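You operate a simulated robot arm through the tools that you are given. There is no shell and no other tool. Be economical: measure what you need, move in short steps, check, and stop when the job is done.

You are at the controls of a simulated two-armed robot. One attempt, no reset.

## Task
Pick up the silver block that says "315 N" from the lower deck of the corner shelf with one hand, pass it to the other hand and put it on the niche of the sample bench.

Only the result counts: the job must be done as asked and must still hold three seconds after the hand-in. Knocking over, shifting, dropping, spilling or breaking anything else fails it.

## Robot
Two 7-joint arms with two-finger parallel grippers on one trunk, on a base that drives. Base frame: it is fixed to the floor where the robot stands at the start and does not move with it; the origin is under the middle of the robot, x ahead of it, y to its left, z up. Lengths are in mm, angles in degrees, forces in N, time in s.
The left shoulder is at the start at [50, 187, 885], the right one opposite. Places, roughly: niche of the sample bench (52x20 cm) [540, -1660, 500]. Payload 3.43 kg a hand.
Tool frame (each hand has its own): the origin (TCP) lies between the finger pads and is the grasp point; the fingertips stand 30 mm ahead of it; z points along the fingers, y is the line along which they close. The gripper opens to 94 mm. The fingers are 28 mm wide and 10 mm thick; the gripper's body (50 by 96 mm) begins 55 mm behind the TCP.
Orientation is told as [roll, pitch, yaw] about the base's x, y, z axes, in that order, counted from this pose: with the fingers straight down and closing along the base's y, the tool's x points along the base's -x, its y along +y and its z along -z.

## Interface
- The arms move only by the tool jog_arm. It takes "left_targets", "right_targets" or both (then of equal length, played together; a hand with none holds still); each is a list of rows, each an object (a shift or turn left out is 0, a gripper value left out holds the last) with "travel": the shift along the base's x, y, z in mm, a list of three; "delta_rot": the turn, a rotation vector about the base's x, y, z in degrees, a list of three; "gripper": the gripper command, from -1 (fully open) to 1 (shut), values between in proportion. In form: [{"travel": [tx, ty, tz], "delta_rot": [wx, wy, wz], "gripper": gripper}, ...]. A call has 1 to 10 rows; each row is the pose to reach, as a shift and turn from the pose commanded when the call began. Rows are played at 5 a second. More than 50 mm and 8.6 degrees between two rows, or a gripper value outside its range, and nothing of the call is played. Where a pose cannot be reached the arm comes as near as it can. A force on the tool above 40 N (or 10 N above the force at the start of the call, whichever is more), or a blocked arm, ends the call early, and 0.2 s more pass. The fingers move at their own pace (about 153 mm/s each) and stop on an object; they squeeze with about 23 N. The grip force told is the motor's: it shows also when the fingers shut on nothing. Time passes only in rows, and 0.2 s behind the last, so rows that repeat a pose let the fingers close. The reply holds the time, the measured pose of the TCP, the force on the tool along the base axes, the opening and the grip force, in the units named above and with some noise, with the torque about the TCP (base axes, N m) and any sound that the robot's microphone picked up, and new pictures: "show" is both (left out), scene, wrist or none (wrist: the cameras of the hands that moved).
- Cameras (640 x 400 px; columns grow to the right, rows downward): "scene" is now at [139, 41.8, 1057.4]; the picture's right is [0.46, -0.89, 0.00], its down [-0.43, -0.22, -0.88] and it looks along [0.78, 0.41, -0.48] (base axes); focal length 214 px, centre (320, 200). "left" rides on the left gripper at [76, -14, -103] in its tool frame; the picture's right is [0.18, 0.98, 0.00], its down [-0.75, 0.14, -0.64] and it looks along [-0.63, 0.12, 0.77] (tool axes); focal length 243 px, centre (320, 200). "right" rides on the right gripper at [76, 14, -102] in its tool frame; the picture's right is [-0.18, 0.98, 0.00], its down [-0.75, -0.14, -0.64] and it looks along [-0.63, -0.12, 0.77] (tool axes); focal length 243 px, centre (320, 200). There is no depth. A picture from a camera that has moved, and an enlarged one, comes with that camera's place and axes in the base frame and with its lens.
- lift_body(by): slides the trunk up (or, below 0, down) by that many mm; the arms and the scene camera ride with it, the base frame stays. It gives what a move gives, with no picture.
- steer(legs): drives the robot by 1 to 6 legs, each [ahead, left, turn to the left] in mm, mm and degrees, along the robot's own axes; the way and the turn of a leg run together, so that a leg with both is an arc; at most 1500 mm and 180 degrees a leg. The arms and the cameras ride along, it lands a little off, and it stops where it bumps. It gives what a move gives, and a new picture of the scene camera.
- head_to(pan, tilt): turns the head with the scene camera to pan (to the left, within 80 degrees either way) and tilt (down, from -29 to 69), counted from straight ahead of the robot. It gives what a move gives, and a new picture of the scene camera.
- enlarge(camera, box): a new picture of the part [left, top, right, bottom] of that camera's present view, enlarged. No time passes.
- hand_in(): hands the job in; it is judged then, once.

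Go step by step. Nothing tells you exact positions but the pictures and the camera data: compare them with the known pose of the tool, close in by small moves and look again before you grip or let go. The budget is 120 turns and 260 pictures, counting those below and the enlarged ones. Unless the task says otherwise, let go and move clear before handing in, and close with one line.

The tools are called after "Request:" as name(argument=value, ...) on one line, values as JSON. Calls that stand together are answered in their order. jog_arm: Moves the arms, as the interface text tells. Its arguments: {"type":"object","properties":{"left_targets":{"type":"array"},"right_targets":{"type":"array"},"show":{"type":"string","enum":["both","scene","wrist","none"]}},"required":[]} The other tools are called the same way: lift_body (by) slides the trunk up or down; steer (legs) drives the base; head_to (pan, tilt) turns the head that bears the scene camera; enlarge (camera, box) takes an enlarged picture of a part of a camera's view; hand_in () hands the job in.

At the start:

```text
clock: 0.0
left_eef_pos: [253.5, 390.6, 641.4]
left_tcp_rot: [0.0, 0.0, -0.1]
left_force: [-0.4, 0.3, -0.1]
left_ft_torque: [-0.04, 0.0, 0.0]
left_finger_gap: 93.9
left_grip_force: 0.0
right_eef_pos: [402.7, 18.0, 998.8]
right_tcp_rot: [0.1, 0.0, 0.0]
right_force: [0.8, 0.1, -0.5]
right_ft_torque: [-0.04, -0.01, 0.01]
right_finger_gap: 93.9
right_grip_force: 0.2
trunk travel left (down, up): [-100.0, 332.0]
robot x, y, heading: [-2.6, -3.4, -0.0]
head pan, tilt: [27.6, 28.9]
```

scene: 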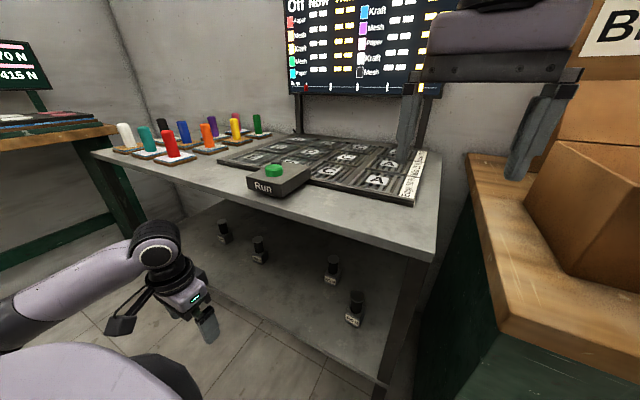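
right: 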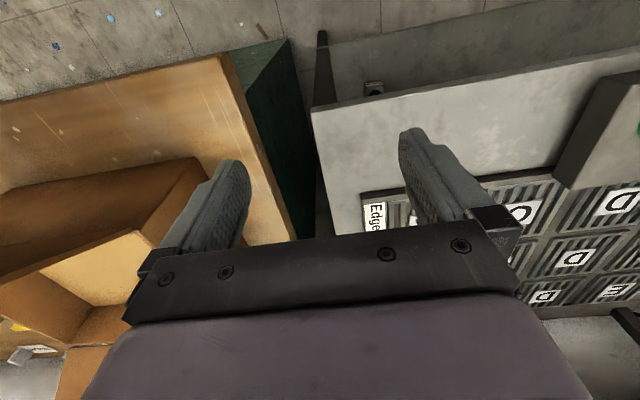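
left: 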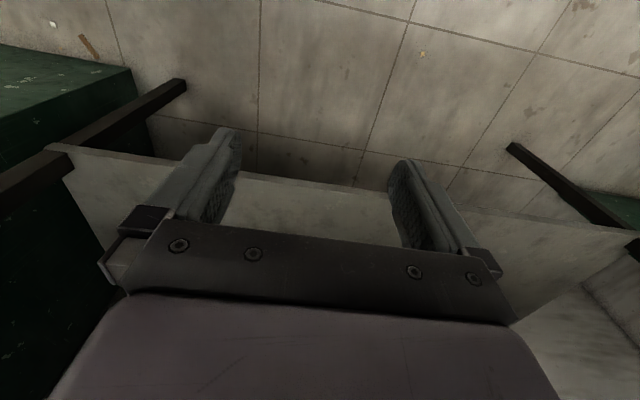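

I see a table with a lower deck ahead, a shelf/bench to the left with a screen saying "415 N", and a wooden counter with boxes to the right. I look around first to find the corner shelf and the sample bench.

Request:
head_to(pan=75, tilt=25)

Request:
head_to(pan=-30, tilt=25)

Request:
head_to(pan=-78, tilt=25)

```text
clock: 1.1
left_eef_pos: [252.5, 388.8, 642.9]
left_tcp_rot: [0.0, -0.1, 0.0]
left_force: [-0.5, -0.1, 0.1]
left_ft_torque: [-0.03, -0.06, 0.01]
left_finger_gap: 94.2
left_grip_force: 0.2
right_eef_pos: [403.4, 16.6, 1000.3]
right_tcp_rot: [0.0, 0.0, -0.1]
right_force: [0.4, -0.1, 0.5]
right_ft_torque: [0.01, -0.03, -0.06]
right_finger_gap: 93.9
right_grip_force: 0.0
trunk travel left (down, up): [-100.0, 332.0]
robot x, y, heading: [-1.6, -1.9, 0.2]
head pan, tilt: [75.0, 25.0]
camera scene: at [82.4, 88.7, 1063.7], right [0.97, -0.26, 0.0], down [-0.11, -0.41, -0.91], along [0.24, 0.88, -0.42], focal length 214 px, centre (320, 200)
```

scene: 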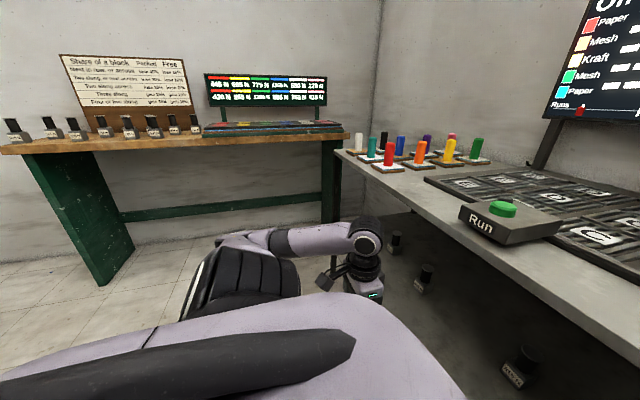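

```text
clock: 3.0
left_eef_pos: [252.9, 389.2, 642.5]
left_tcp_rot: [-0.1, 0.0, 0.1]
left_force: [0.1, -0.1, -0.4]
left_ft_torque: [0.02, 0.0, 0.01]
left_finger_gap: 94.2
left_grip_force: 0.1
right_eef_pos: [403.1, 17.8, 1000.6]
right_tcp_rot: [0.0, 0.0, 0.0]
right_force: [0.2, -1.2, 0.6]
right_ft_torque: [0.0, -0.03, 0.0]
right_finger_gap: 94.1
right_grip_force: 0.1
trunk travel left (down, up): [-100.0, 332.0]
robot x, y, heading: [0.6, -0.5, -0.2]
head pan, tilt: [-30.0, 25.0]
camera scene: at [138.3, -46.3, 1063.7], right [-0.5, -0.87, 0.0], down [-0.37, 0.21, -0.91], along [0.79, -0.45, -0.42], focal length 214 px, centre (320, 200)
```

scene: 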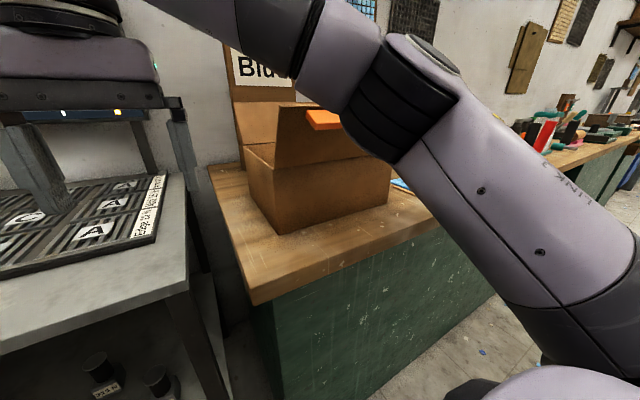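

```text
clock: 4.1
left_eef_pos: [252.6, 390.3, 642.3]
left_tcp_rot: [0.0, 0.0, 0.0]
left_force: [-0.9, 0.6, 0.2]
left_ft_torque: [0.02, 0.01, 0.01]
left_finger_gap: 94.1
left_grip_force: 0.1
right_eef_pos: [402.8, 17.2, 1000.4]
right_tcp_rot: [0.0, 0.0, 0.0]
right_force: [-0.3, -0.5, -0.1]
right_ft_torque: [-0.01, 0.0, 0.0]
right_finger_gap: 94.3
right_grip_force: 0.0
trunk travel left (down, up): [-100.0, 332.0]
robot x, y, heading: [2.9, -1.8, 0.1]
head pan, tilt: [-78.0, 25.0]
camera scene: at [77.7, -90.4, 1063.7], right [-0.98, -0.21, 0.0], down [-0.09, 0.41, -0.91], along [0.19, -0.89, -0.42], focal length 214 px, centre (320, 200)
```

scene: 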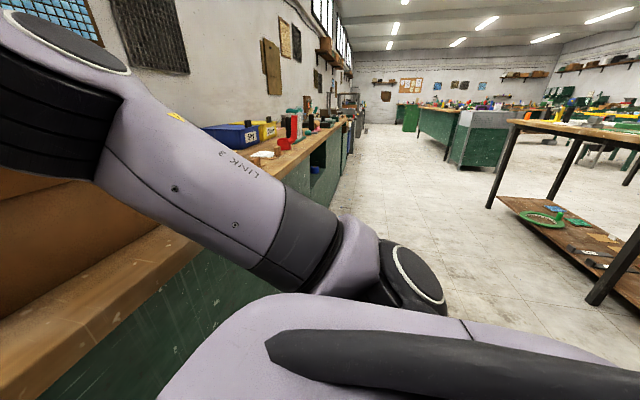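

The table ahead stands in the corner and its lower deck holds several blocks. I look closer at these.

Request:
head_to(pan=10, tilt=45)

Request:
enlarge(camera="scene", box=[160, 100, 480, 300])

```text
clock: 5.8
left_eef_pos: [251.8, 389.9, 642.3]
left_tcp_rot: [0.0, 0.0, 0.0]
left_force: [-0.9, 0.4, -0.3]
left_ft_torque: [0.03, 0.01, 0.0]
left_finger_gap: 94.0
left_grip_force: 0.1
right_eef_pos: [402.2, 17.5, 999.8]
right_tcp_rot: [0.0, 0.0, 0.0]
right_force: [-0.4, 1.2, -0.5]
right_ft_torque: [-0.01, -0.01, 0.0]
right_finger_gap: 93.8
right_grip_force: 0.1
trunk travel left (down, up): [-100.0, 332.0]
robot x, y, heading: [-0.5, 1.2, -0.1]
head pan, tilt: [10.0, 45.0]
camera scene: at [138.6, 13.8, 1033.1], right [0.17, -0.98, 0.0], down [-0.7, -0.12, -0.71], along [0.7, 0.12, -0.71], focal length 214 px, centre (320, 200)
```

scene: 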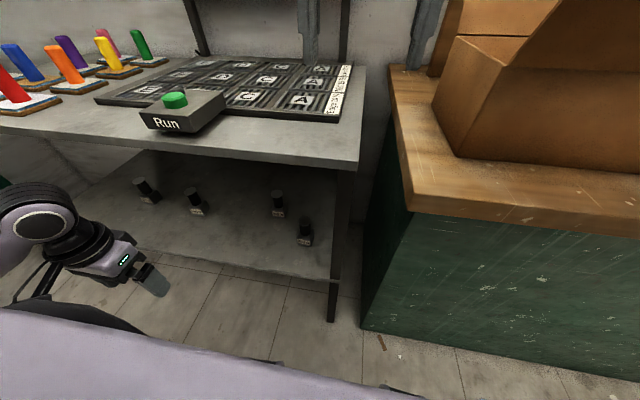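

```text
2.00 times, centred on (320, 200) of scene
camera zoom: at [138.6, 13.8, 1033.1], right [0.17, -0.98, 0.0], down [-0.7, -0.12, -0.71], along [0.7, 0.12, -0.71], focal length 429 px, centre (320, 200)
```

zoom: 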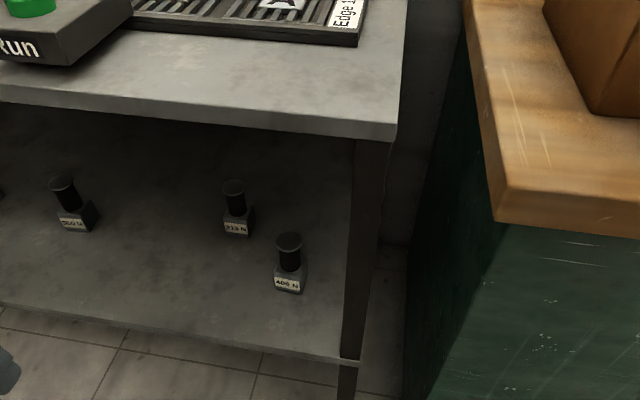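

Request:
enlarge(camera="scene", box=[256, 180, 336, 250])

Request:
enlarge(camera="scene", box=[120, 170, 220, 232])

```text
5.71 times, centred on (296, 215) of scene
camera zoom: at [138.6, 13.8, 1033.1], right [0.17, -0.98, 0.0], down [-0.7, -0.12, -0.71], along [0.7, 0.12, -0.71], focal length 1226 px, centre (457, 114)
```

zoom: 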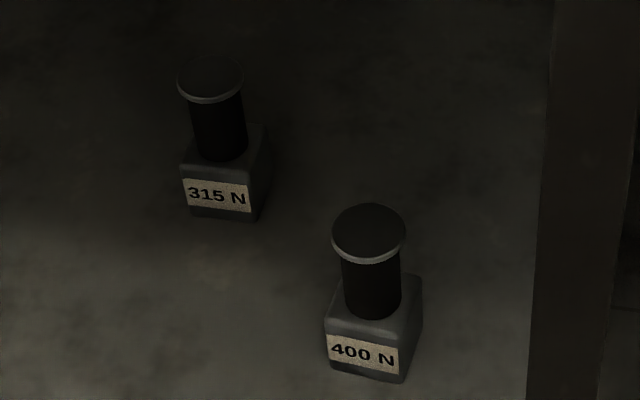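

```text
6.40 times, centred on (170, 201) of scene
camera zoom: at [138.6, 13.8, 1033.1], right [0.17, -0.98, 0.0], down [-0.7, -0.12, -0.71], along [0.7, 0.12, -0.71], focal length 1373 px, centre (1280, 194)
```

zoom: 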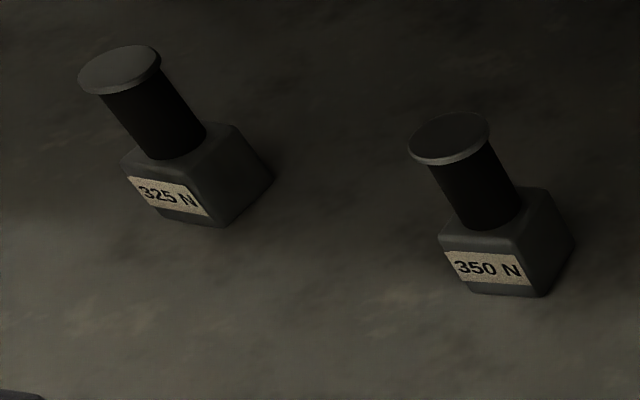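

The 315 N block stands at about (635, 260) on the deck (z≈400), with a knob on top; 400 N stands about 125 mm to its right. Before picking, I back off and look at the niche so that I can choose the grips.

Request:
steer(legs=[[-350, 0, 0], [0, -1200, 0]])

Request:
head_to(pan=-35, tilt=30)

```text
clock: 13.7
left_eef_pos: [-100.0, -811.4, 641.9]
left_tcp_rot: [0.0, 0.0, -0.2]
left_force: [0.8, -0.2, -0.1]
left_ft_torque: [-0.01, 0.0, -0.02]
left_finger_gap: 93.8
left_grip_force: 0.0
right_eef_pos: [47.6, -1184.2, 999.0]
right_tcp_rot: [0.0, -0.2, -0.3]
right_force: [0.1, -0.1, 0.2]
right_ft_torque: [-0.03, 0.01, 0.02]
right_finger_gap: 94.1
right_grip_force: 0.1
trunk travel left (down, up): [-100.0, 332.0]
robot x, y, heading: [-350.3, -1198.2, 0.0]
head pan, tilt: [10.0, 45.0]
camera scene: at [-215.5, -1186.9, 1033.1], right [0.17, -0.99, 0.0], down [-0.7, -0.12, -0.71], along [0.7, 0.12, -0.71], focal length 214 px, centre (320, 200)
```

scene: 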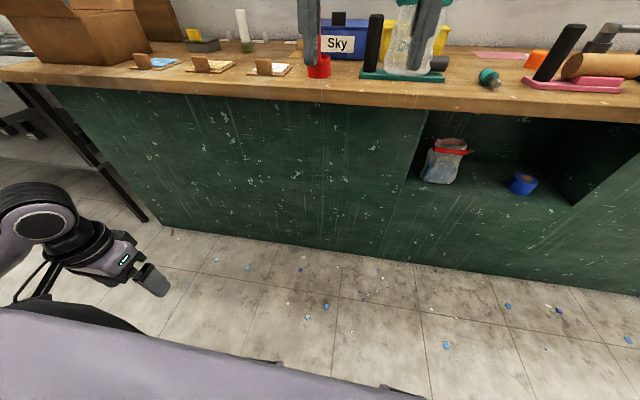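

```text
clock: 14.8
left_eef_pos: [-100.6, -812.4, 642.5]
left_tcp_rot: [0.1, 0.0, -0.2]
left_force: [0.7, -0.3, -0.7]
left_ft_torque: [0.0, -0.02, -0.03]
left_finger_gap: 94.0
left_grip_force: 0.0
right_eef_pos: [48.3, -1183.9, 1000.0]
right_tcp_rot: [0.0, 0.0, -0.3]
right_force: [1.3, -0.1, 0.1]
right_ft_torque: [0.02, 0.01, -0.02]
right_finger_gap: 93.9
right_grip_force: 0.0
trunk travel left (down, up): [-100.0, 332.0]
robot x, y, heading: [-355.5, -1200.6, -0.4]
head pan, tilt: [-35.0, 30.0]
camera scene: at [-221.8, -1252.8, 1055.7], right [-0.58, -0.82, 0.0], down [-0.41, 0.29, -0.87], along [0.71, -0.5, -0.5], focal length 214 px, centre (320, 200)
```

scene: 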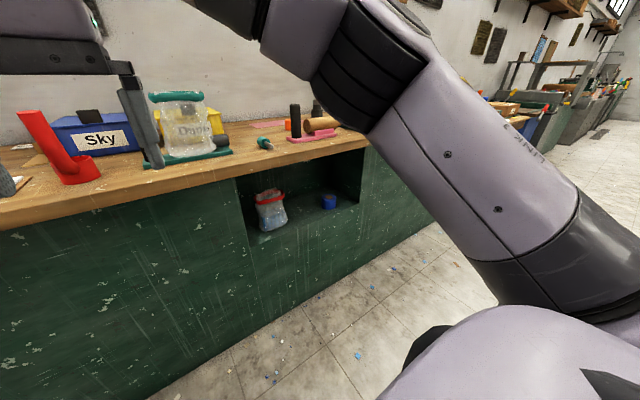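

The niche is open in front, floor about z=500, with a bagged jar at y≈-1520 and a blue cup at y≈-1805; the space between, y≈-1665, is free. I go back to the shelf; plan: left hand takes the block by its base with a forward tilt, right hand takes over at the knob.

Request:
steer(legs=[[0, 1200, 0], [350, 0, 0]])

Request:
head_to(pan=25, tilt=40)

Request:
lift_body(by=-95)

Request:
enlarge(camera="scene", box=[100, 100, 420, 300])

```text
clock: 22.8
left_eef_pos: [261.5, 390.9, 643.2]
left_tcp_rot: [0.0, 0.0, -0.6]
left_force: [-0.2, 0.6, 0.2]
left_ft_torque: [-0.02, 0.0, -0.02]
left_finger_gap: 94.0
left_grip_force: 0.2
right_eef_pos: [406.2, 16.0, 1000.5]
right_tcp_rot: [-0.1, 0.0, -0.7]
right_force: [-0.8, 0.0, 0.8]
right_ft_torque: [-0.01, -0.03, -0.02]
right_finger_gap: 93.7
right_grip_force: 0.1
trunk travel left (down, up): [-100.0, 332.0]
robot x, y, heading: [8.3, 3.7, -0.9]
head pan, tilt: [-35.0, 30.0]
camera scene: at [136.0, -50.8, 1055.7], right [-0.58, -0.81, 0.0], down [-0.41, 0.29, -0.87], along [0.7, -0.51, -0.5], focal length 214 px, centre (320, 200)
```

scene: 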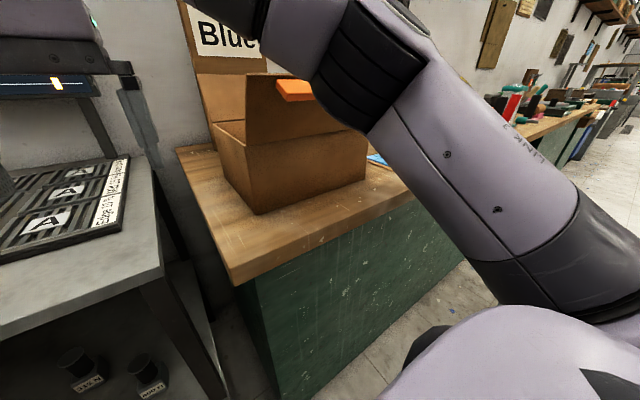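

```text
clock: 24.1
left_eef_pos: [261.6, 389.3, 642.7]
left_tcp_rot: [0.0, -0.1, -0.7]
left_force: [0.2, -0.1, 0.1]
left_ft_torque: [0.01, 0.0, 0.01]
left_finger_gap: 94.2
left_grip_force: 0.1
right_eef_pos: [408.5, 15.0, 1000.9]
right_tcp_rot: [0.1, 0.0, -0.6]
right_force: [0.2, 0.0, 0.3]
right_ft_torque: [-0.03, 0.03, 0.0]
right_finger_gap: 94.2
right_grip_force: 0.1
trunk travel left (down, up): [-100.0, 332.0]
robot x, y, heading: [2.2, 3.4, -0.9]
head pan, tilt: [25.0, 40.0]
camera scene: at [140.1, 36.9, 1040.4], right [0.41, -0.91, 0.0], down [-0.59, -0.26, -0.77], along [0.7, 0.31, -0.64], focal length 214 px, centre (320, 200)
```

scene: 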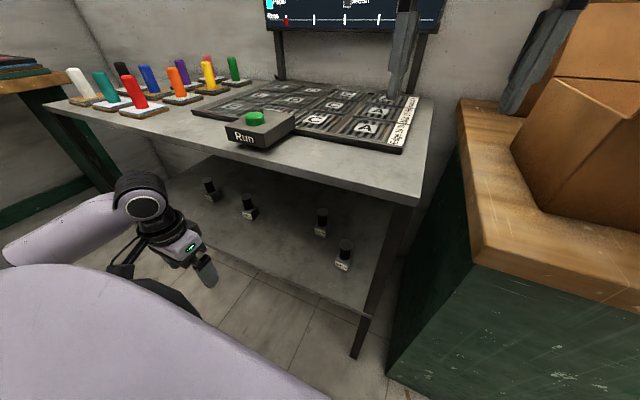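

```text
clock: 25.4
left_eef_pos: [260.5, 389.4, 547.8]
left_tcp_rot: [0.0, 0.0, -0.7]
left_force: [0.2, 0.3, -0.2]
left_ft_torque: [0.0, 0.0, 0.0]
left_finger_gap: 93.9
left_grip_force: 0.0
right_eef_pos: [406.8, 15.4, 905.1]
right_tcp_rot: [0.0, 0.0, -0.7]
right_force: [-0.4, 0.6, 0.0]
right_ft_torque: [0.0, 0.01, 0.02]
right_finger_gap: 93.8
right_grip_force: 0.0
trunk travel left (down, up): [-5.0, 427.0]
robot x, y, heading: [1.7, 2.1, -0.6]
head pan, tilt: [25.0, 40.0]
```

```text
2.00 times, centred on (260, 200) of scene
camera zoom: at [140.0, 37.0, 945.4], right [0.41, -0.91, 0.0], down [-0.59, -0.26, -0.77], along [0.7, 0.32, -0.64], focal length 429 px, centre (440, 200)
```

zoom: 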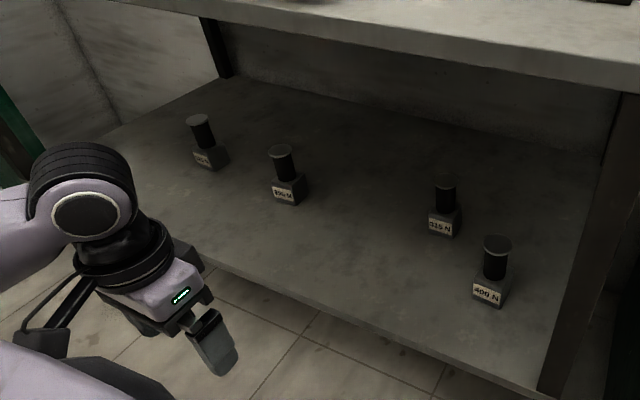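

Request:
enlarge(camera="scene", box=[296, 180, 360, 220])

Request:
jog_arm(left_targets=[{"delta_rot": [0, -8, 0]}, {"delta_rot": [0, -16, 0]}, {"delta_rot": [0, -24, 0]}, {"delta_rot": [0, -32, 0]}, {"delta_rot": [0, -40, 0]}, {"delta_rot": [0, -48, 0]}])

```text
10.00 times, centred on (328, 200) of scene
camera zoom: at [140.0, 37.0, 945.4], right [0.41, -0.91, 0.0], down [-0.59, -0.26, -0.77], along [0.7, 0.32, -0.64], focal length 2145 px, centre (240, 200)
```

zoom: 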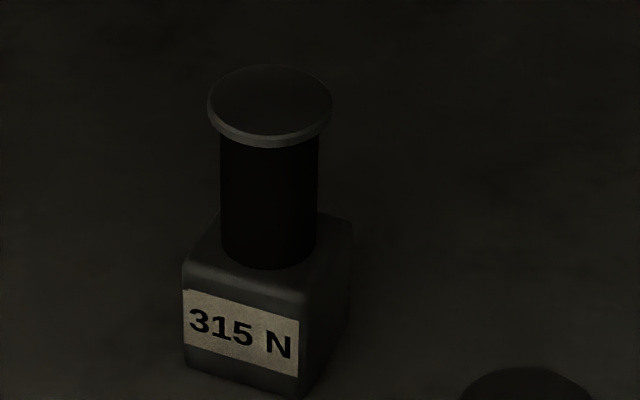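

```text
clock: 26.8
left_eef_pos: [270.0, 412.7, 529.6]
left_tcp_rot: [0.8, -48.1, -1.2]
left_force: [-0.5, -0.2, 0.5]
left_ft_torque: [0.02, 0.02, 0.03]
left_finger_gap: 94.1
left_grip_force: 0.0
left hand out of reach, approached as far as the arm can: row 2, 3, 4, 5, 6
right_eef_pos: [407.6, 15.7, 903.7]
right_tcp_rot: [0.0, 0.0, -0.8]
right_force: [-0.5, -0.2, -0.3]
right_ft_torque: [-0.02, -0.01, 0.0]
right_finger_gap: 94.0
right_grip_force: 0.0
trunk travel left (down, up): [-5.0, 427.0]
robot x, y, heading: [5.8, 3.6, -1.0]
head pan, tilt: [25.0, 40.0]
camera scene: at [140.1, 37.0, 945.4], right [0.41, -0.91, 0.0], down [-0.59, -0.26, -0.77], along [0.7, 0.32, -0.64], focal length 214 px, centre (320, 200)
camera left: at [142.7, 399.7, 541.0], right [-0.11, 0.99, -0.13], down [0.03, 0.13, 0.99], along [0.99, 0.11, -0.04], focal length 243 px, centre (320, 200)
```

scene: 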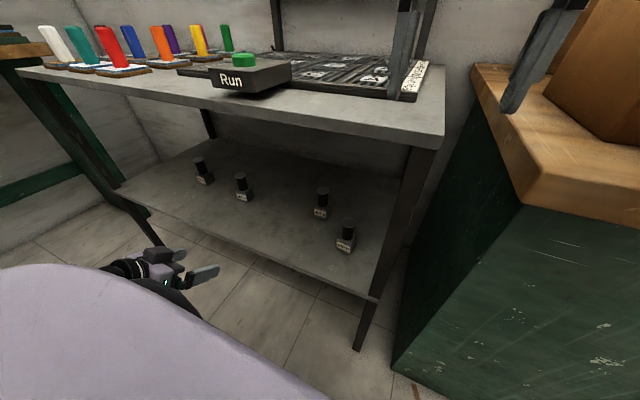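
left: 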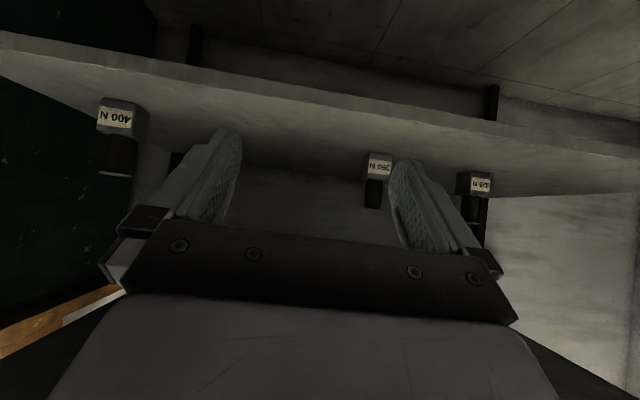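

The block is about 42 mm square with a 32 mm knob, aligned with the base axes, at about (648, 260). I revise the grip: left takes the knob with a 60° forward tilt; the right takes the base later. I move the left hand in front of the block.

Request:
jog_arm(left_targets=[{"travel": [28, -25, 0]}, {"travel": [56, -50, 0], "delta_rot": [0, -3, 0]}, {"travel": [84, -75, 0], "delta_rot": [0, -6, 0]}, {"travel": [112, -100, 0], "delta_rot": [0, -9, 0]}, {"travel": [140, -125, 0], "delta_rot": [0, -12, 0]}])

```text
clock: 28.0
left_eef_pos: [410.4, 287.0, 529.2]
left_tcp_rot: [1.2, -60.0, -1.4]
left_force: [-0.1, 0.6, 0.4]
left_ft_torque: [-0.01, -0.02, -0.02]
left_finger_gap: 94.2
left_grip_force: 0.0
left hand out of reach, approached as far as the arm can: row 1, 2
right_eef_pos: [406.5, 16.7, 905.9]
right_tcp_rot: [0.0, 0.1, -0.7]
right_force: [0.7, 0.3, 0.0]
right_ft_torque: [-0.02, 0.0, 0.0]
right_finger_gap: 93.9
right_grip_force: 0.1
trunk travel left (down, up): [-5.0, 427.0]
robot x, y, heading: [5.0, 4.3, -0.7]
head pan, tilt: [25.0, 40.0]
camera scene: at [140.0, 37.0, 945.4], right [0.41, -0.91, 0.0], down [-0.59, -0.26, -0.77], along [0.7, 0.32, -0.64], focal length 214 px, centre (320, 200)
camera left: at [283.5, 273.5, 514.5], right [-0.09, 0.99, -0.15], down [-0.18, 0.13, 0.97], along [0.98, 0.11, 0.17], focal length 243 px, centre (320, 200)
```

scene: 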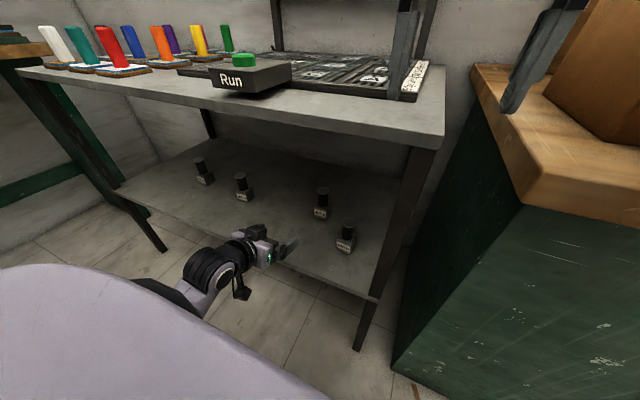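
left: 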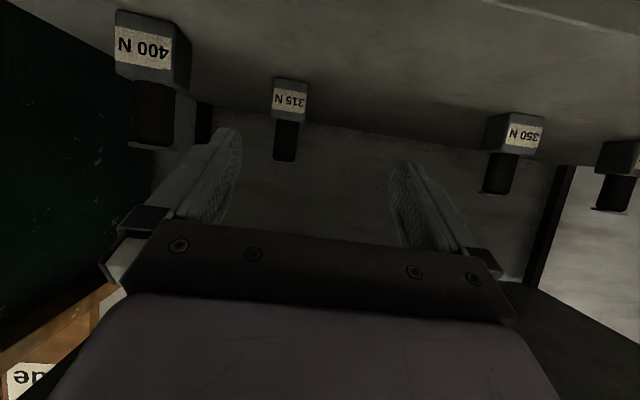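

Triangulating gives the block centre at about (639, 254) with the deck at z≈425, knob middle at z≈497. I advance toward it, stopping short.

Request:
jog_arm(left_targets=[{"travel": [10, -20, -15]}, {"travel": [40, -33, -32]}, {"travel": [80, -33, -32]}, {"travel": [120, -33, -32]}])

```text
clock: 29.0
left_eef_pos: [530.7, 254.6, 496.2]
left_tcp_rot: [1.2, -59.9, -1.3]
left_force: [0.0, 0.5, 0.5]
left_ft_torque: [0.0, -0.04, 0.01]
left_finger_gap: 94.1
left_grip_force: 0.1
right_eef_pos: [406.7, 15.1, 904.9]
right_tcp_rot: [0.0, 0.0, -0.7]
right_force: [0.4, 0.3, -0.5]
right_ft_torque: [0.01, 0.01, -0.03]
right_finger_gap: 93.8
right_grip_force: 0.0
trunk travel left (down, up): [-5.0, 427.0]
robot x, y, heading: [8.2, 1.8, -0.7]
head pan, tilt: [25.0, 40.0]
camera scene: at [140.0, 37.0, 945.4], right [0.41, -0.91, 0.0], down [-0.59, -0.26, -0.77], along [0.7, 0.32, -0.64], focal length 214 px, centre (320, 200)
camera left: at [403.7, 241.6, 481.9], right [-0.09, 0.98, -0.15], down [-0.18, 0.13, 0.98], along [0.98, 0.11, 0.16], focal length 243 px, centre (320, 200)
```

scene: 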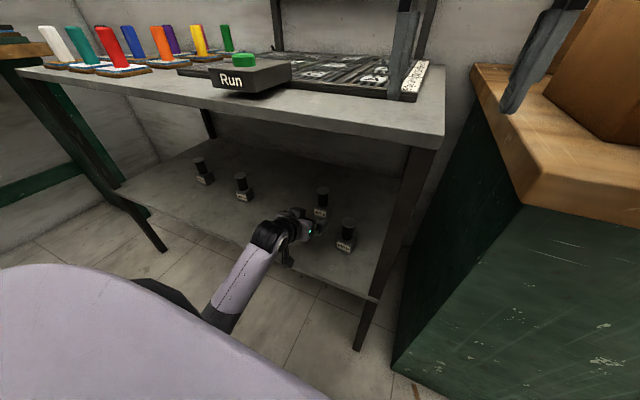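
left: 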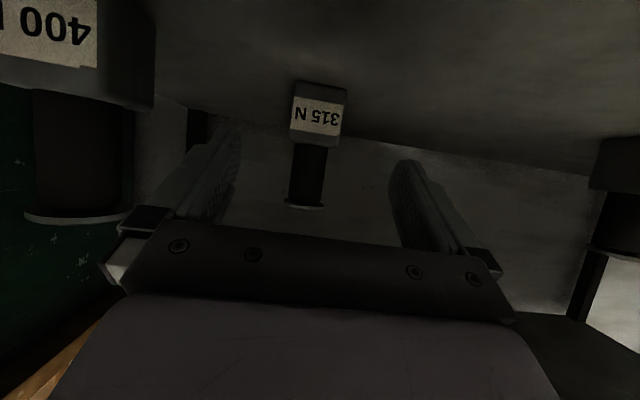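

The knob is centred between the fingers at about (637, 253, 497). I advance onto it.

Request:
jog_arm(left_targets=[{"travel": [35, -1, 1]}, {"travel": [70, -1, 1]}, {"travel": [100, -1, 1]}])

Request:
enlarge(camera="scene", box=[280, 170, 376, 230])

```text
clock: 29.8
left_eef_pos: [631.5, 254.5, 497.8]
left_tcp_rot: [1.1, -60.0, -1.3]
left_force: [-0.3, 0.5, -0.1]
left_ft_torque: [0.04, 0.02, 0.02]
left_finger_gap: 94.0
left_grip_force: 0.1
right_eef_pos: [407.6, 16.3, 905.0]
right_tcp_rot: [0.0, 0.0, -0.7]
right_force: [0.7, 0.5, -0.2]
right_ft_torque: [-0.03, 0.0, -0.01]
right_finger_gap: 93.9
right_grip_force: 0.1
trunk travel left (down, up): [-5.0, 427.0]
robot x, y, heading: [3.8, 2.4, -0.7]
head pan, tilt: [25.0, 40.0]
camera scene: at [140.0, 37.0, 945.4], right [0.41, -0.91, 0.0], down [-0.59, -0.26, -0.77], along [0.7, 0.32, -0.64], focal length 214 px, centre (320, 200)
camera left: at [504.9, 240.6, 482.9], right [-0.09, 0.98, -0.15], down [-0.18, 0.13, 0.97], along [0.98, 0.11, 0.16], focal length 243 px, centre (320, 200)
```

scene: 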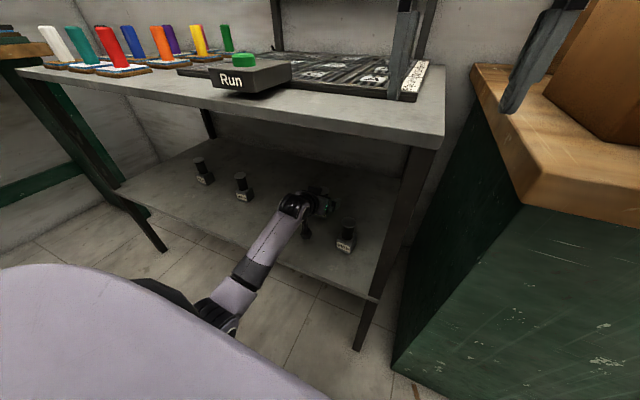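
left: 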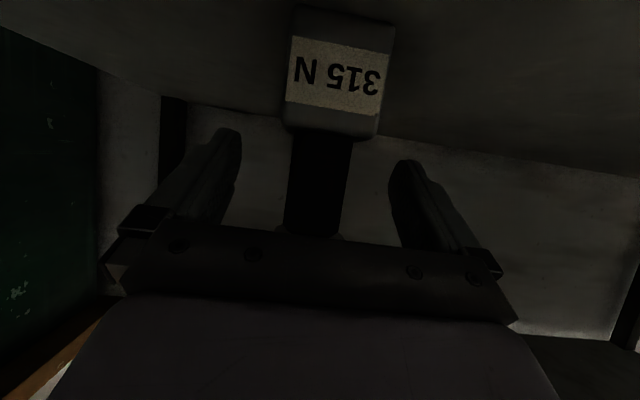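

```text
6.67 times, centred on (328, 200) of scene
camera zoom: at [140.0, 37.0, 945.4], right [0.41, -0.91, 0.0], down [-0.59, -0.26, -0.77], along [0.7, 0.32, -0.64], focal length 1430 px, centre (267, 200)
```

zoom: 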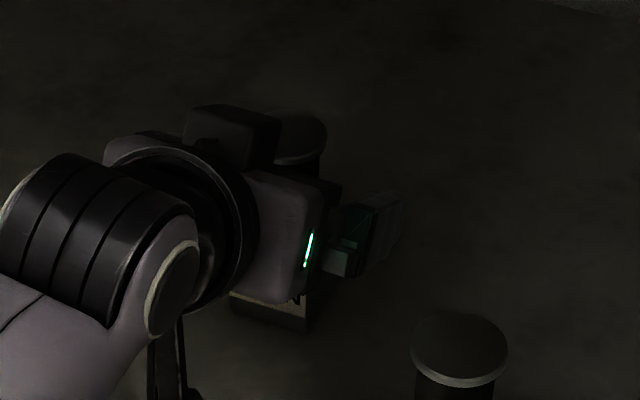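

The knob lies centred between the pads. I close the left gripper.

Request:
jog_arm(left_targets=[{"travel": [3, 0, 0], "gripper": 1}, {"travel": [3, 0, 0], "gripper": 1}, {"travel": [3, 0, 0], "gripper": 1}, {"travel": [3, 0, 0], "gripper": 1}], show="wrist")

```text
clock: 30.8
left_eef_pos: [635.9, 254.2, 497.4]
left_tcp_rot: [1.0, -60.0, -1.2]
left_force: [-1.0, -2.5, 1.3]
left_ft_torque: [-0.02, -0.09, -0.05]
left_finger_gap: 36.0
left_grip_force: 22.7
right_eef_pos: [407.3, 15.9, 905.6]
right_tcp_rot: [0.0, 0.1, -0.6]
right_force: [-0.2, -0.9, 0.4]
right_ft_torque: [-0.02, 0.0, 0.02]
right_finger_gap: 93.9
right_grip_force: 0.0
trunk travel left (down, up): [-5.0, 427.0]
robot x, y, heading: [4.9, 1.4, -0.6]
head pan, tilt: [25.0, 40.0]
camera left: at [507.4, 240.2, 483.3], right [-0.09, 0.98, -0.15], down [-0.18, 0.13, 0.97], along [0.98, 0.11, 0.16], focal length 243 px, centre (320, 200)
```

left: 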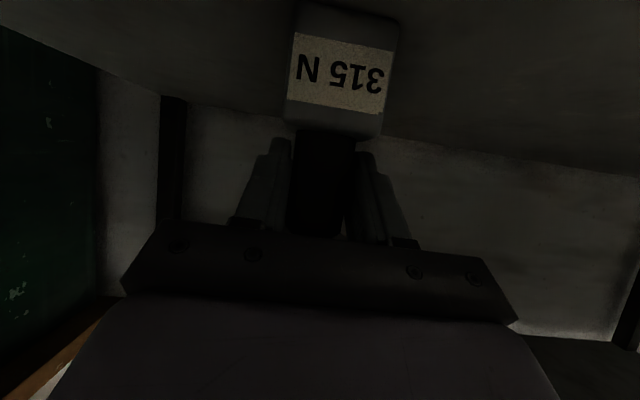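

Gripped at 36 mm. I lift a little and check it hangs.

Request:
jog_arm(left_targets=[{"travel": [0, 0, 15]}, {"travel": [0, 0, 40]}, {"travel": [0, 0, 40]}])

```text
clock: 31.6
left_eef_pos: [634.2, 253.5, 536.5]
left_tcp_rot: [1.2, -59.9, -1.2]
left_force: [0.0, -0.1, -6.0]
left_ft_torque: [-0.03, 0.04, -0.04]
left_finger_gap: 36.1
left_grip_force: 23.2
right_eef_pos: [407.3, 15.0, 904.7]
right_tcp_rot: [0.0, 0.0, -0.7]
right_force: [0.0, 0.1, 0.9]
right_ft_torque: [0.01, 0.06, 0.0]
right_finger_gap: 94.2
right_grip_force: 0.0
trunk travel left (down, up): [-5.0, 427.0]
robot x, y, heading: [4.7, 5.4, -0.7]
head pan, tilt: [25.0, 40.0]
camera scene: at [140.4, 37.2, 945.2], right [0.41, -0.91, 0.0], down [-0.59, -0.26, -0.77], along [0.7, 0.32, -0.64], focal length 214 px, centre (320, 200)
camera left: at [506.9, 240.7, 522.5], right [-0.09, 0.98, -0.15], down [-0.18, 0.13, 0.98], along [0.98, 0.11, 0.16], focal length 243 px, centre (320, 200)
```

scene: 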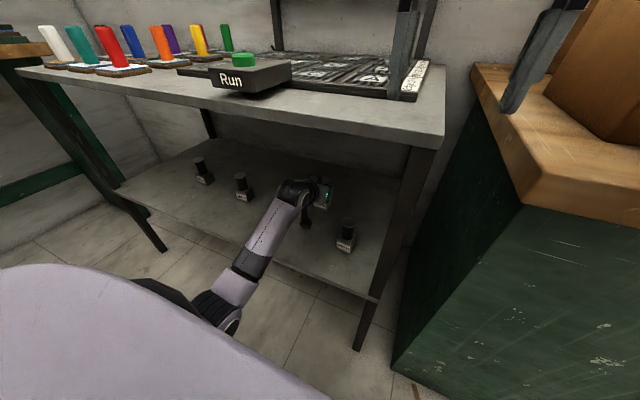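
left: 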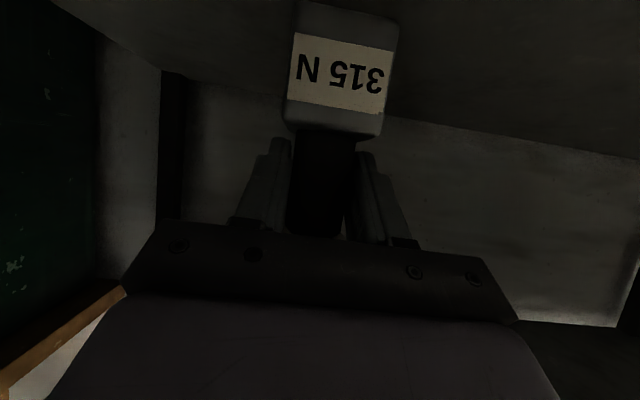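

The block is held (about 6 N). I draw it straight back out of the shelf.

Request:
jog_arm(left_targets=[{"travel": [-40, 0, 5]}, {"travel": [-80, 0, 5]}, {"travel": [-120, 0, 5]}, {"travel": [-160, 0, 5]}, {"travel": [-200, 0, 5]}, {"travel": [-235, 0, 5]}])

```text
clock: 33.0
left_eef_pos: [396.9, 252.7, 542.2]
left_tcp_rot: [1.2, -60.0, -1.4]
left_force: [-0.3, 1.0, -6.1]
left_ft_torque: [0.02, 0.02, 0.04]
left_finger_gap: 36.0
left_grip_force: 22.7
right_eef_pos: [407.4, 16.6, 905.3]
right_tcp_rot: [-0.1, 0.0, -0.8]
right_force: [-0.4, 0.2, -1.2]
right_ft_torque: [0.02, 0.01, -0.02]
right_finger_gap: 94.0
right_grip_force: 0.0
trunk travel left (down, up): [-5.0, 427.0]
robot x, y, heading: [4.3, 0.8, -0.7]
head pan, tilt: [25.0, 40.0]
camera scene: at [140.3, 37.1, 945.3], right [0.41, -0.91, 0.0], down [-0.59, -0.26, -0.77], along [0.7, 0.32, -0.64], focal length 214 px, centre (320, 200)
camera left: at [270.2, 239.7, 528.1], right [-0.09, 0.98, -0.15], down [-0.18, 0.13, 0.98], along [0.98, 0.11, 0.16], focal length 243 px, centre (320, 200)
```

scene: 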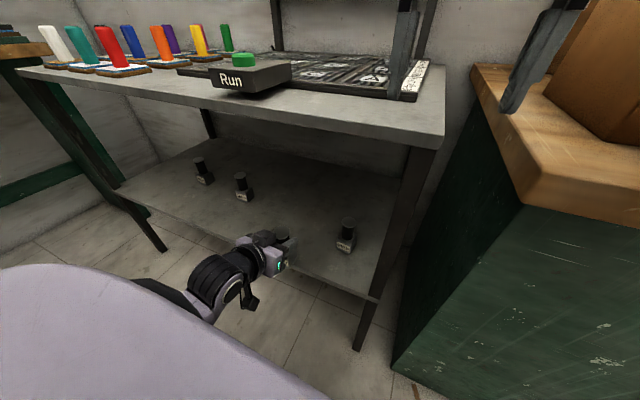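
left: 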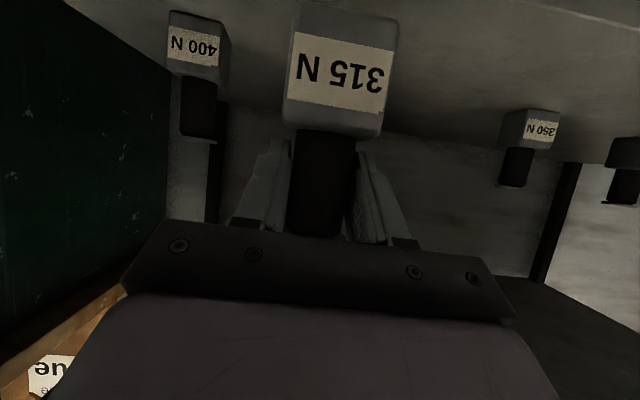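

The block is clear of the shelf. I back away from the table, raise the trunk and drive over in front of the niche, keeping well back.

Request:
steer(legs=[[-420, 0, 0], [0, -1480, 0]])

Request:
lift_body(by=95)

Request:
head_to(pan=-10, tilt=40)

```text
clock: 42.5
left_eef_pos: [-51.0, -1223.9, 541.5]
left_tcp_rot: [1.1, -59.8, -2.0]
left_force: [0.0, 0.0, -6.4]
left_ft_torque: [0.01, 0.04, 0.01]
left_finger_gap: 36.0
left_grip_force: 23.1
right_eef_pos: [-43.4, -1460.6, 904.1]
right_tcp_rot: [0.0, 0.0, -1.2]
right_force: [-0.1, 0.0, -0.5]
right_ft_torque: [-0.03, -0.01, 0.0]
right_finger_gap: 93.9
right_grip_force: 0.1
trunk travel left (down, up): [-5.0, 427.0]
robot x, y, heading: [-444.8, -1469.8, -1.1]
head pan, tilt: [25.0, 40.0]
camera scene: at [-310.9, -1436.9, 945.3], right [0.4, -0.92, 0.0], down [-0.59, -0.26, -0.77], along [0.7, 0.31, -0.64], focal length 214 px, centre (320, 200)
```

scene: 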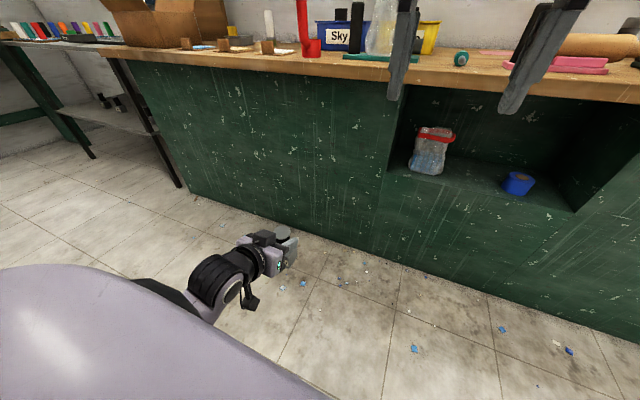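

```text
clock: 43.8
left_eef_pos: [-51.3, -1224.5, 636.9]
left_tcp_rot: [1.1, -59.9, -1.9]
left_force: [-0.1, -0.5, -6.0]
left_ft_torque: [0.02, 0.05, -0.01]
left_finger_gap: 36.0
left_grip_force: 22.6
right_eef_pos: [-43.4, -1461.1, 999.5]
right_tcp_rot: [0.0, 0.1, -1.3]
right_force: [0.4, 0.8, 0.6]
right_ft_torque: [0.0, -0.01, 0.0]
right_finger_gap: 94.0
right_grip_force: 0.0
trunk travel left (down, up): [-100.0, 332.0]
robot x, y, heading: [-450.3, -1468.2, -1.4]
head pan, tilt: [25.0, 40.0]
```

```text
clock: 44.8
left_eef_pos: [-51.7, -1223.2, 637.0]
left_tcp_rot: [1.1, -59.8, -1.9]
left_force: [-0.4, 0.1, -5.3]
left_ft_torque: [0.02, 0.03, 0.03]
left_finger_gap: 35.9
left_grip_force: 22.9
right_eef_pos: [-43.7, -1460.9, 1001.0]
right_tcp_rot: [0.0, 0.0, -1.4]
right_force: [0.1, -0.2, -0.8]
right_ft_torque: [0.0, 0.0, -0.01]
right_finger_gap: 94.3
right_grip_force: 0.1
trunk travel left (down, up): [-100.0, 332.0]
robot x, y, heading: [-447.6, -1471.9, -1.4]
head pan, tilt: [-10.0, 40.0]
camera scene: at [-305.3, -1487.7, 1040.3], right [-0.2, -0.98, 0.0], down [-0.63, 0.13, -0.77], along [0.75, -0.15, -0.64], focal length 214 px, centre (320, 200)
```

scene: 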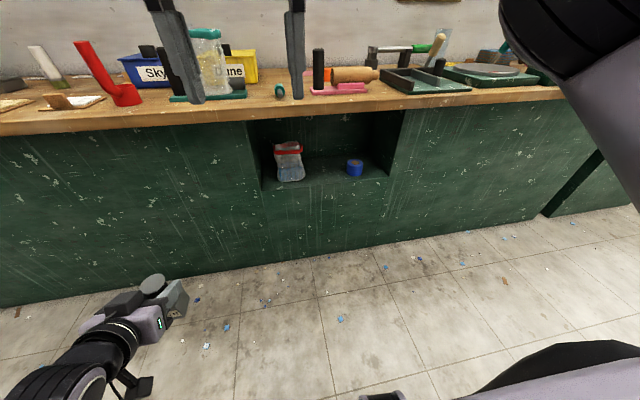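

Next I bring the block to the middle in front of the robot, yawing the left hand 45° inward.

Request:
jog_arm(left_targets=[{"travel": [5, -30, 10], "delta_rot": [0, 0, -7.5]}, {"travel": [10, -60, 20], "delta_rot": [0, 0, -15]}, {"travel": [15, -95, 30], "delta_rot": [0, 0, -22.5]}, {"travel": [20, -130, 40], "delta_rot": [0, 0, -30]}, {"travel": [25, -165, 45], "delta_rot": [0, 0, -37.5]}, {"travel": [25, -190, 45], "delta_rot": [0, 0, -44]}], show="scene")

```text
clock: 46.2
left_eef_pos: [-26.1, -1413.3, 681.4]
left_tcp_rot: [1.1, -59.9, -46.0]
left_force: [-0.1, -0.7, -5.6]
left_ft_torque: [0.05, 0.07, -0.02]
left_finger_gap: 35.6
left_grip_force: 23.2
right_eef_pos: [-43.3, -1461.3, 998.8]
right_tcp_rot: [0.0, 0.0, -1.3]
right_force: [0.5, -0.1, 0.3]
right_ft_torque: [-0.02, 0.01, 0.01]
right_finger_gap: 93.8
right_grip_force: 0.1
trunk travel left (down, up): [-100.0, 332.0]
robot x, y, heading: [-447.6, -1469.5, -1.3]
head pan, tilt: [-10.0, 40.0]
camera scene: at [-305.3, -1487.9, 1040.3], right [-0.2, -0.98, 0.0], down [-0.63, 0.13, -0.77], along [0.75, -0.15, -0.64], focal length 214 px, centre (320, 200)
```

scene: 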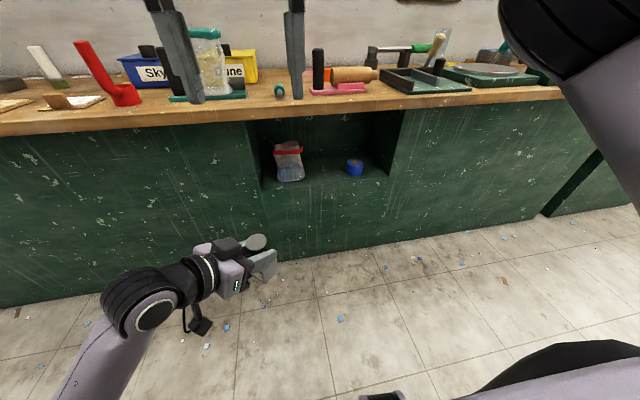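

Now the right hand: I move it out to the right and down while tilting it 70° forward.

Request:
jog_arm(right_targets=[{"travel": [-8, -25, -15], "delta_rot": [0, -7.8, 0]}, {"travel": [-17, -50, -37], "delta_rot": [0, -15.6, 0]}, {"travel": [-25, -74, -60], "delta_rot": [0, -23.4, 0]}, {"travel": [-34, -98, -83], "delta_rot": [0, -31.2, 0]}, {"travel": [-42, -122, -106], "delta_rot": [0, -39, 0]}, {"travel": [-51, -147, -129], "delta_rot": [0, -46.8, 0]}, {"travel": [-60, -171, -152], "delta_rot": [0, -54.6, 0]}, {"travel": [-68, -195, -176], "delta_rot": [0, -62.4, 0]}, {"travel": [-77, -219, -200], "delta_rot": [0, -70, 0]}])

```text
clock: 48.2
left_eef_pos: [-25.8, -1414.2, 681.8]
left_tcp_rot: [1.0, -59.9, -45.9]
left_force: [0.0, 1.1, -6.1]
left_ft_torque: [0.03, 0.05, 0.01]
left_finger_gap: 36.0
left_grip_force: 23.1
right_eef_pos: [-29.8, -1627.9, 787.9]
right_tcp_rot: [3.8, -69.9, -4.0]
right_force: [0.2, 0.6, 0.1]
right_ft_torque: [0.01, 0.0, 0.0]
right_finger_gap: 94.0
right_grip_force: 0.1
right hand out of reach, approached as far as the arm can: row 7, 8, 9
trunk travel left (down, up): [-100.0, 332.0]
robot x, y, heading: [-448.2, -1473.0, -1.6]
head pan, tilt: [-10.0, 40.0]
camera scene: at [-305.4, -1487.7, 1040.4], right [-0.2, -0.98, 0.0], down [-0.63, 0.13, -0.77], along [0.75, -0.15, -0.64], focal length 214 px, centre (320, 200)
camera right: at [-150.9, -1609.7, 752.3], right [0.07, 0.98, 0.2], down [-0.35, -0.16, 0.92], along [0.94, -0.13, 0.33], focal length 243 px, centre (320, 200)
```

scene: 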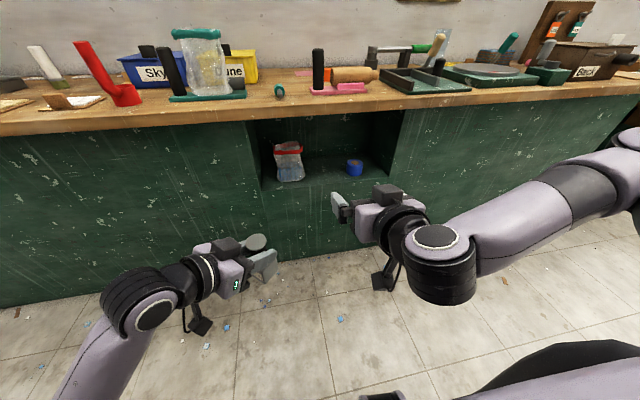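
right: 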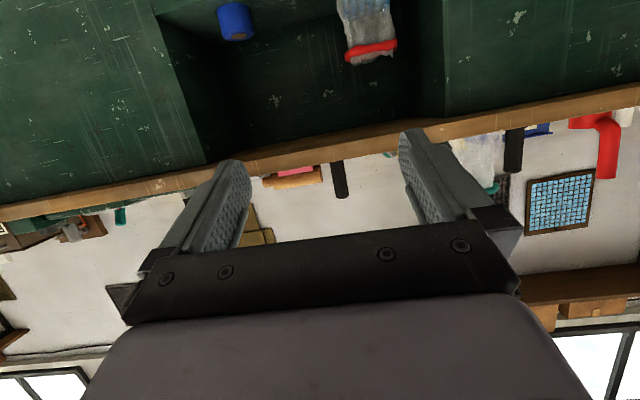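

Both hands are well placed. I yaw the right hand 45° inward and lower it while the left moves 60 mm ahead for room.

Request:
jog_arm(right_targets=[{"travel": [-5, 5, -15], "delta_rot": [0, 0, 8]}, {"travel": [-10, 15, -30], "delta_rot": [0, 0, 16]}, {"travel": [-15, 28, -45], "delta_rot": [0, 0, 24]}, {"travel": [-20, 40, -60], "delta_rot": [0, 0, 32]}, {"travel": [-25, 55, -75], "delta_rot": [0, 0, 40]}, {"travel": [-30, 68, -88], "delta_rot": [0, 0, 48]}], left_targets=[{"travel": [10, 0, 0]}, {"travel": [20, 0, 0]}, {"travel": [30, 0, 0]}, {"travel": [40, 0, 0]}, {"travel": [50, 0, 0]}, {"travel": [60, 0, 0]}])

```text
clock: 49.6
left_eef_pos: [34.7, -1413.6, 679.5]
left_tcp_rot: [0.9, -59.7, -45.8]
left_force: [0.6, -0.1, -6.9]
left_ft_torque: [-0.02, 0.04, 0.0]
left_finger_gap: 36.0
left_grip_force: 23.1
right_eef_pos: [-123.8, -1481.3, 701.4]
right_tcp_rot: [6.2, -61.5, 24.3]
right_force: [0.6, 0.4, 0.3]
right_ft_torque: [-0.03, 0.02, 0.0]
right_finger_gap: 94.2
right_grip_force: 0.0
right hand out of reach, approached as far as the arm can: row 1, 2, 3, 4, 5, 6
trunk travel left (down, up): [-100.0, 332.0]
robot x, y, heading: [-448.9, -1470.5, -1.2]
head pan, tilt: [-10.0, 40.0]
camera scene: at [-303.8, -1487.9, 1039.6], right [-0.2, -0.98, 0.0], down [-0.63, 0.13, -0.76], along [0.75, -0.15, -0.65], focal length 214 px, centre (320, 200)
camera right: at [-240.9, -1530.1, 683.8], right [-0.41, 0.89, 0.21], down [-0.09, -0.27, 0.96], along [0.91, 0.37, 0.19], focal length 243 px, centre (320, 200)
camera left: at [-65.0, -1334.1, 665.9], right [0.63, 0.76, -0.15], down [-0.03, 0.22, 0.98], along [0.78, -0.61, 0.16], focal length 243 px, centre (320, 200)
```

scene: 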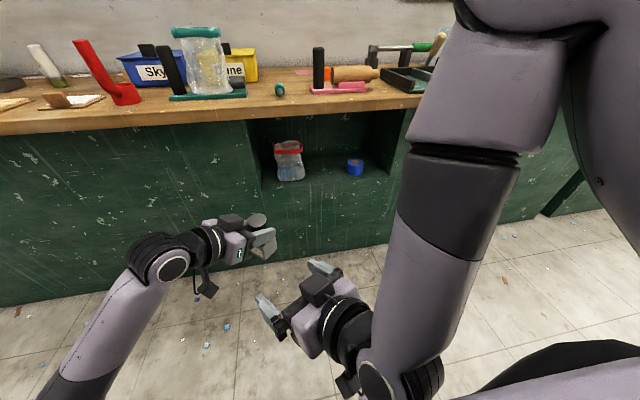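
right: 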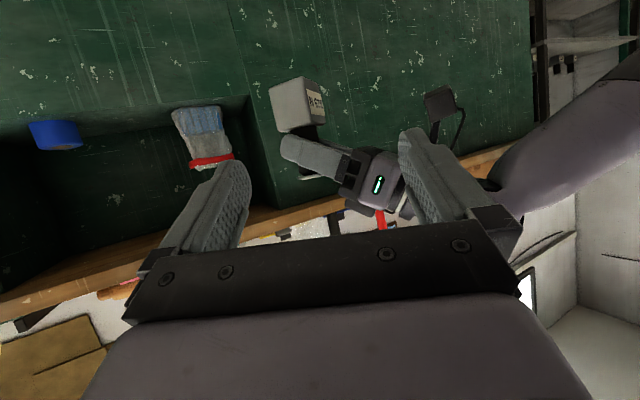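
left: 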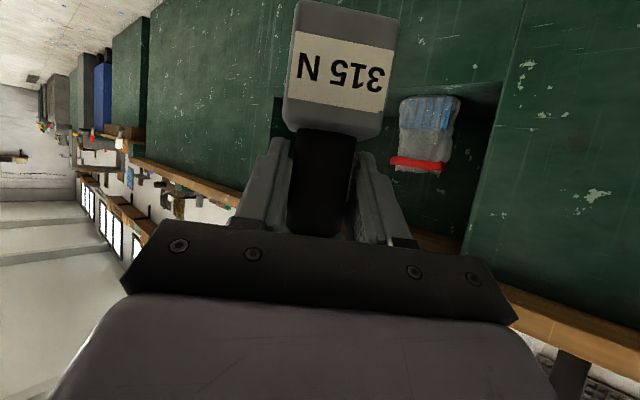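

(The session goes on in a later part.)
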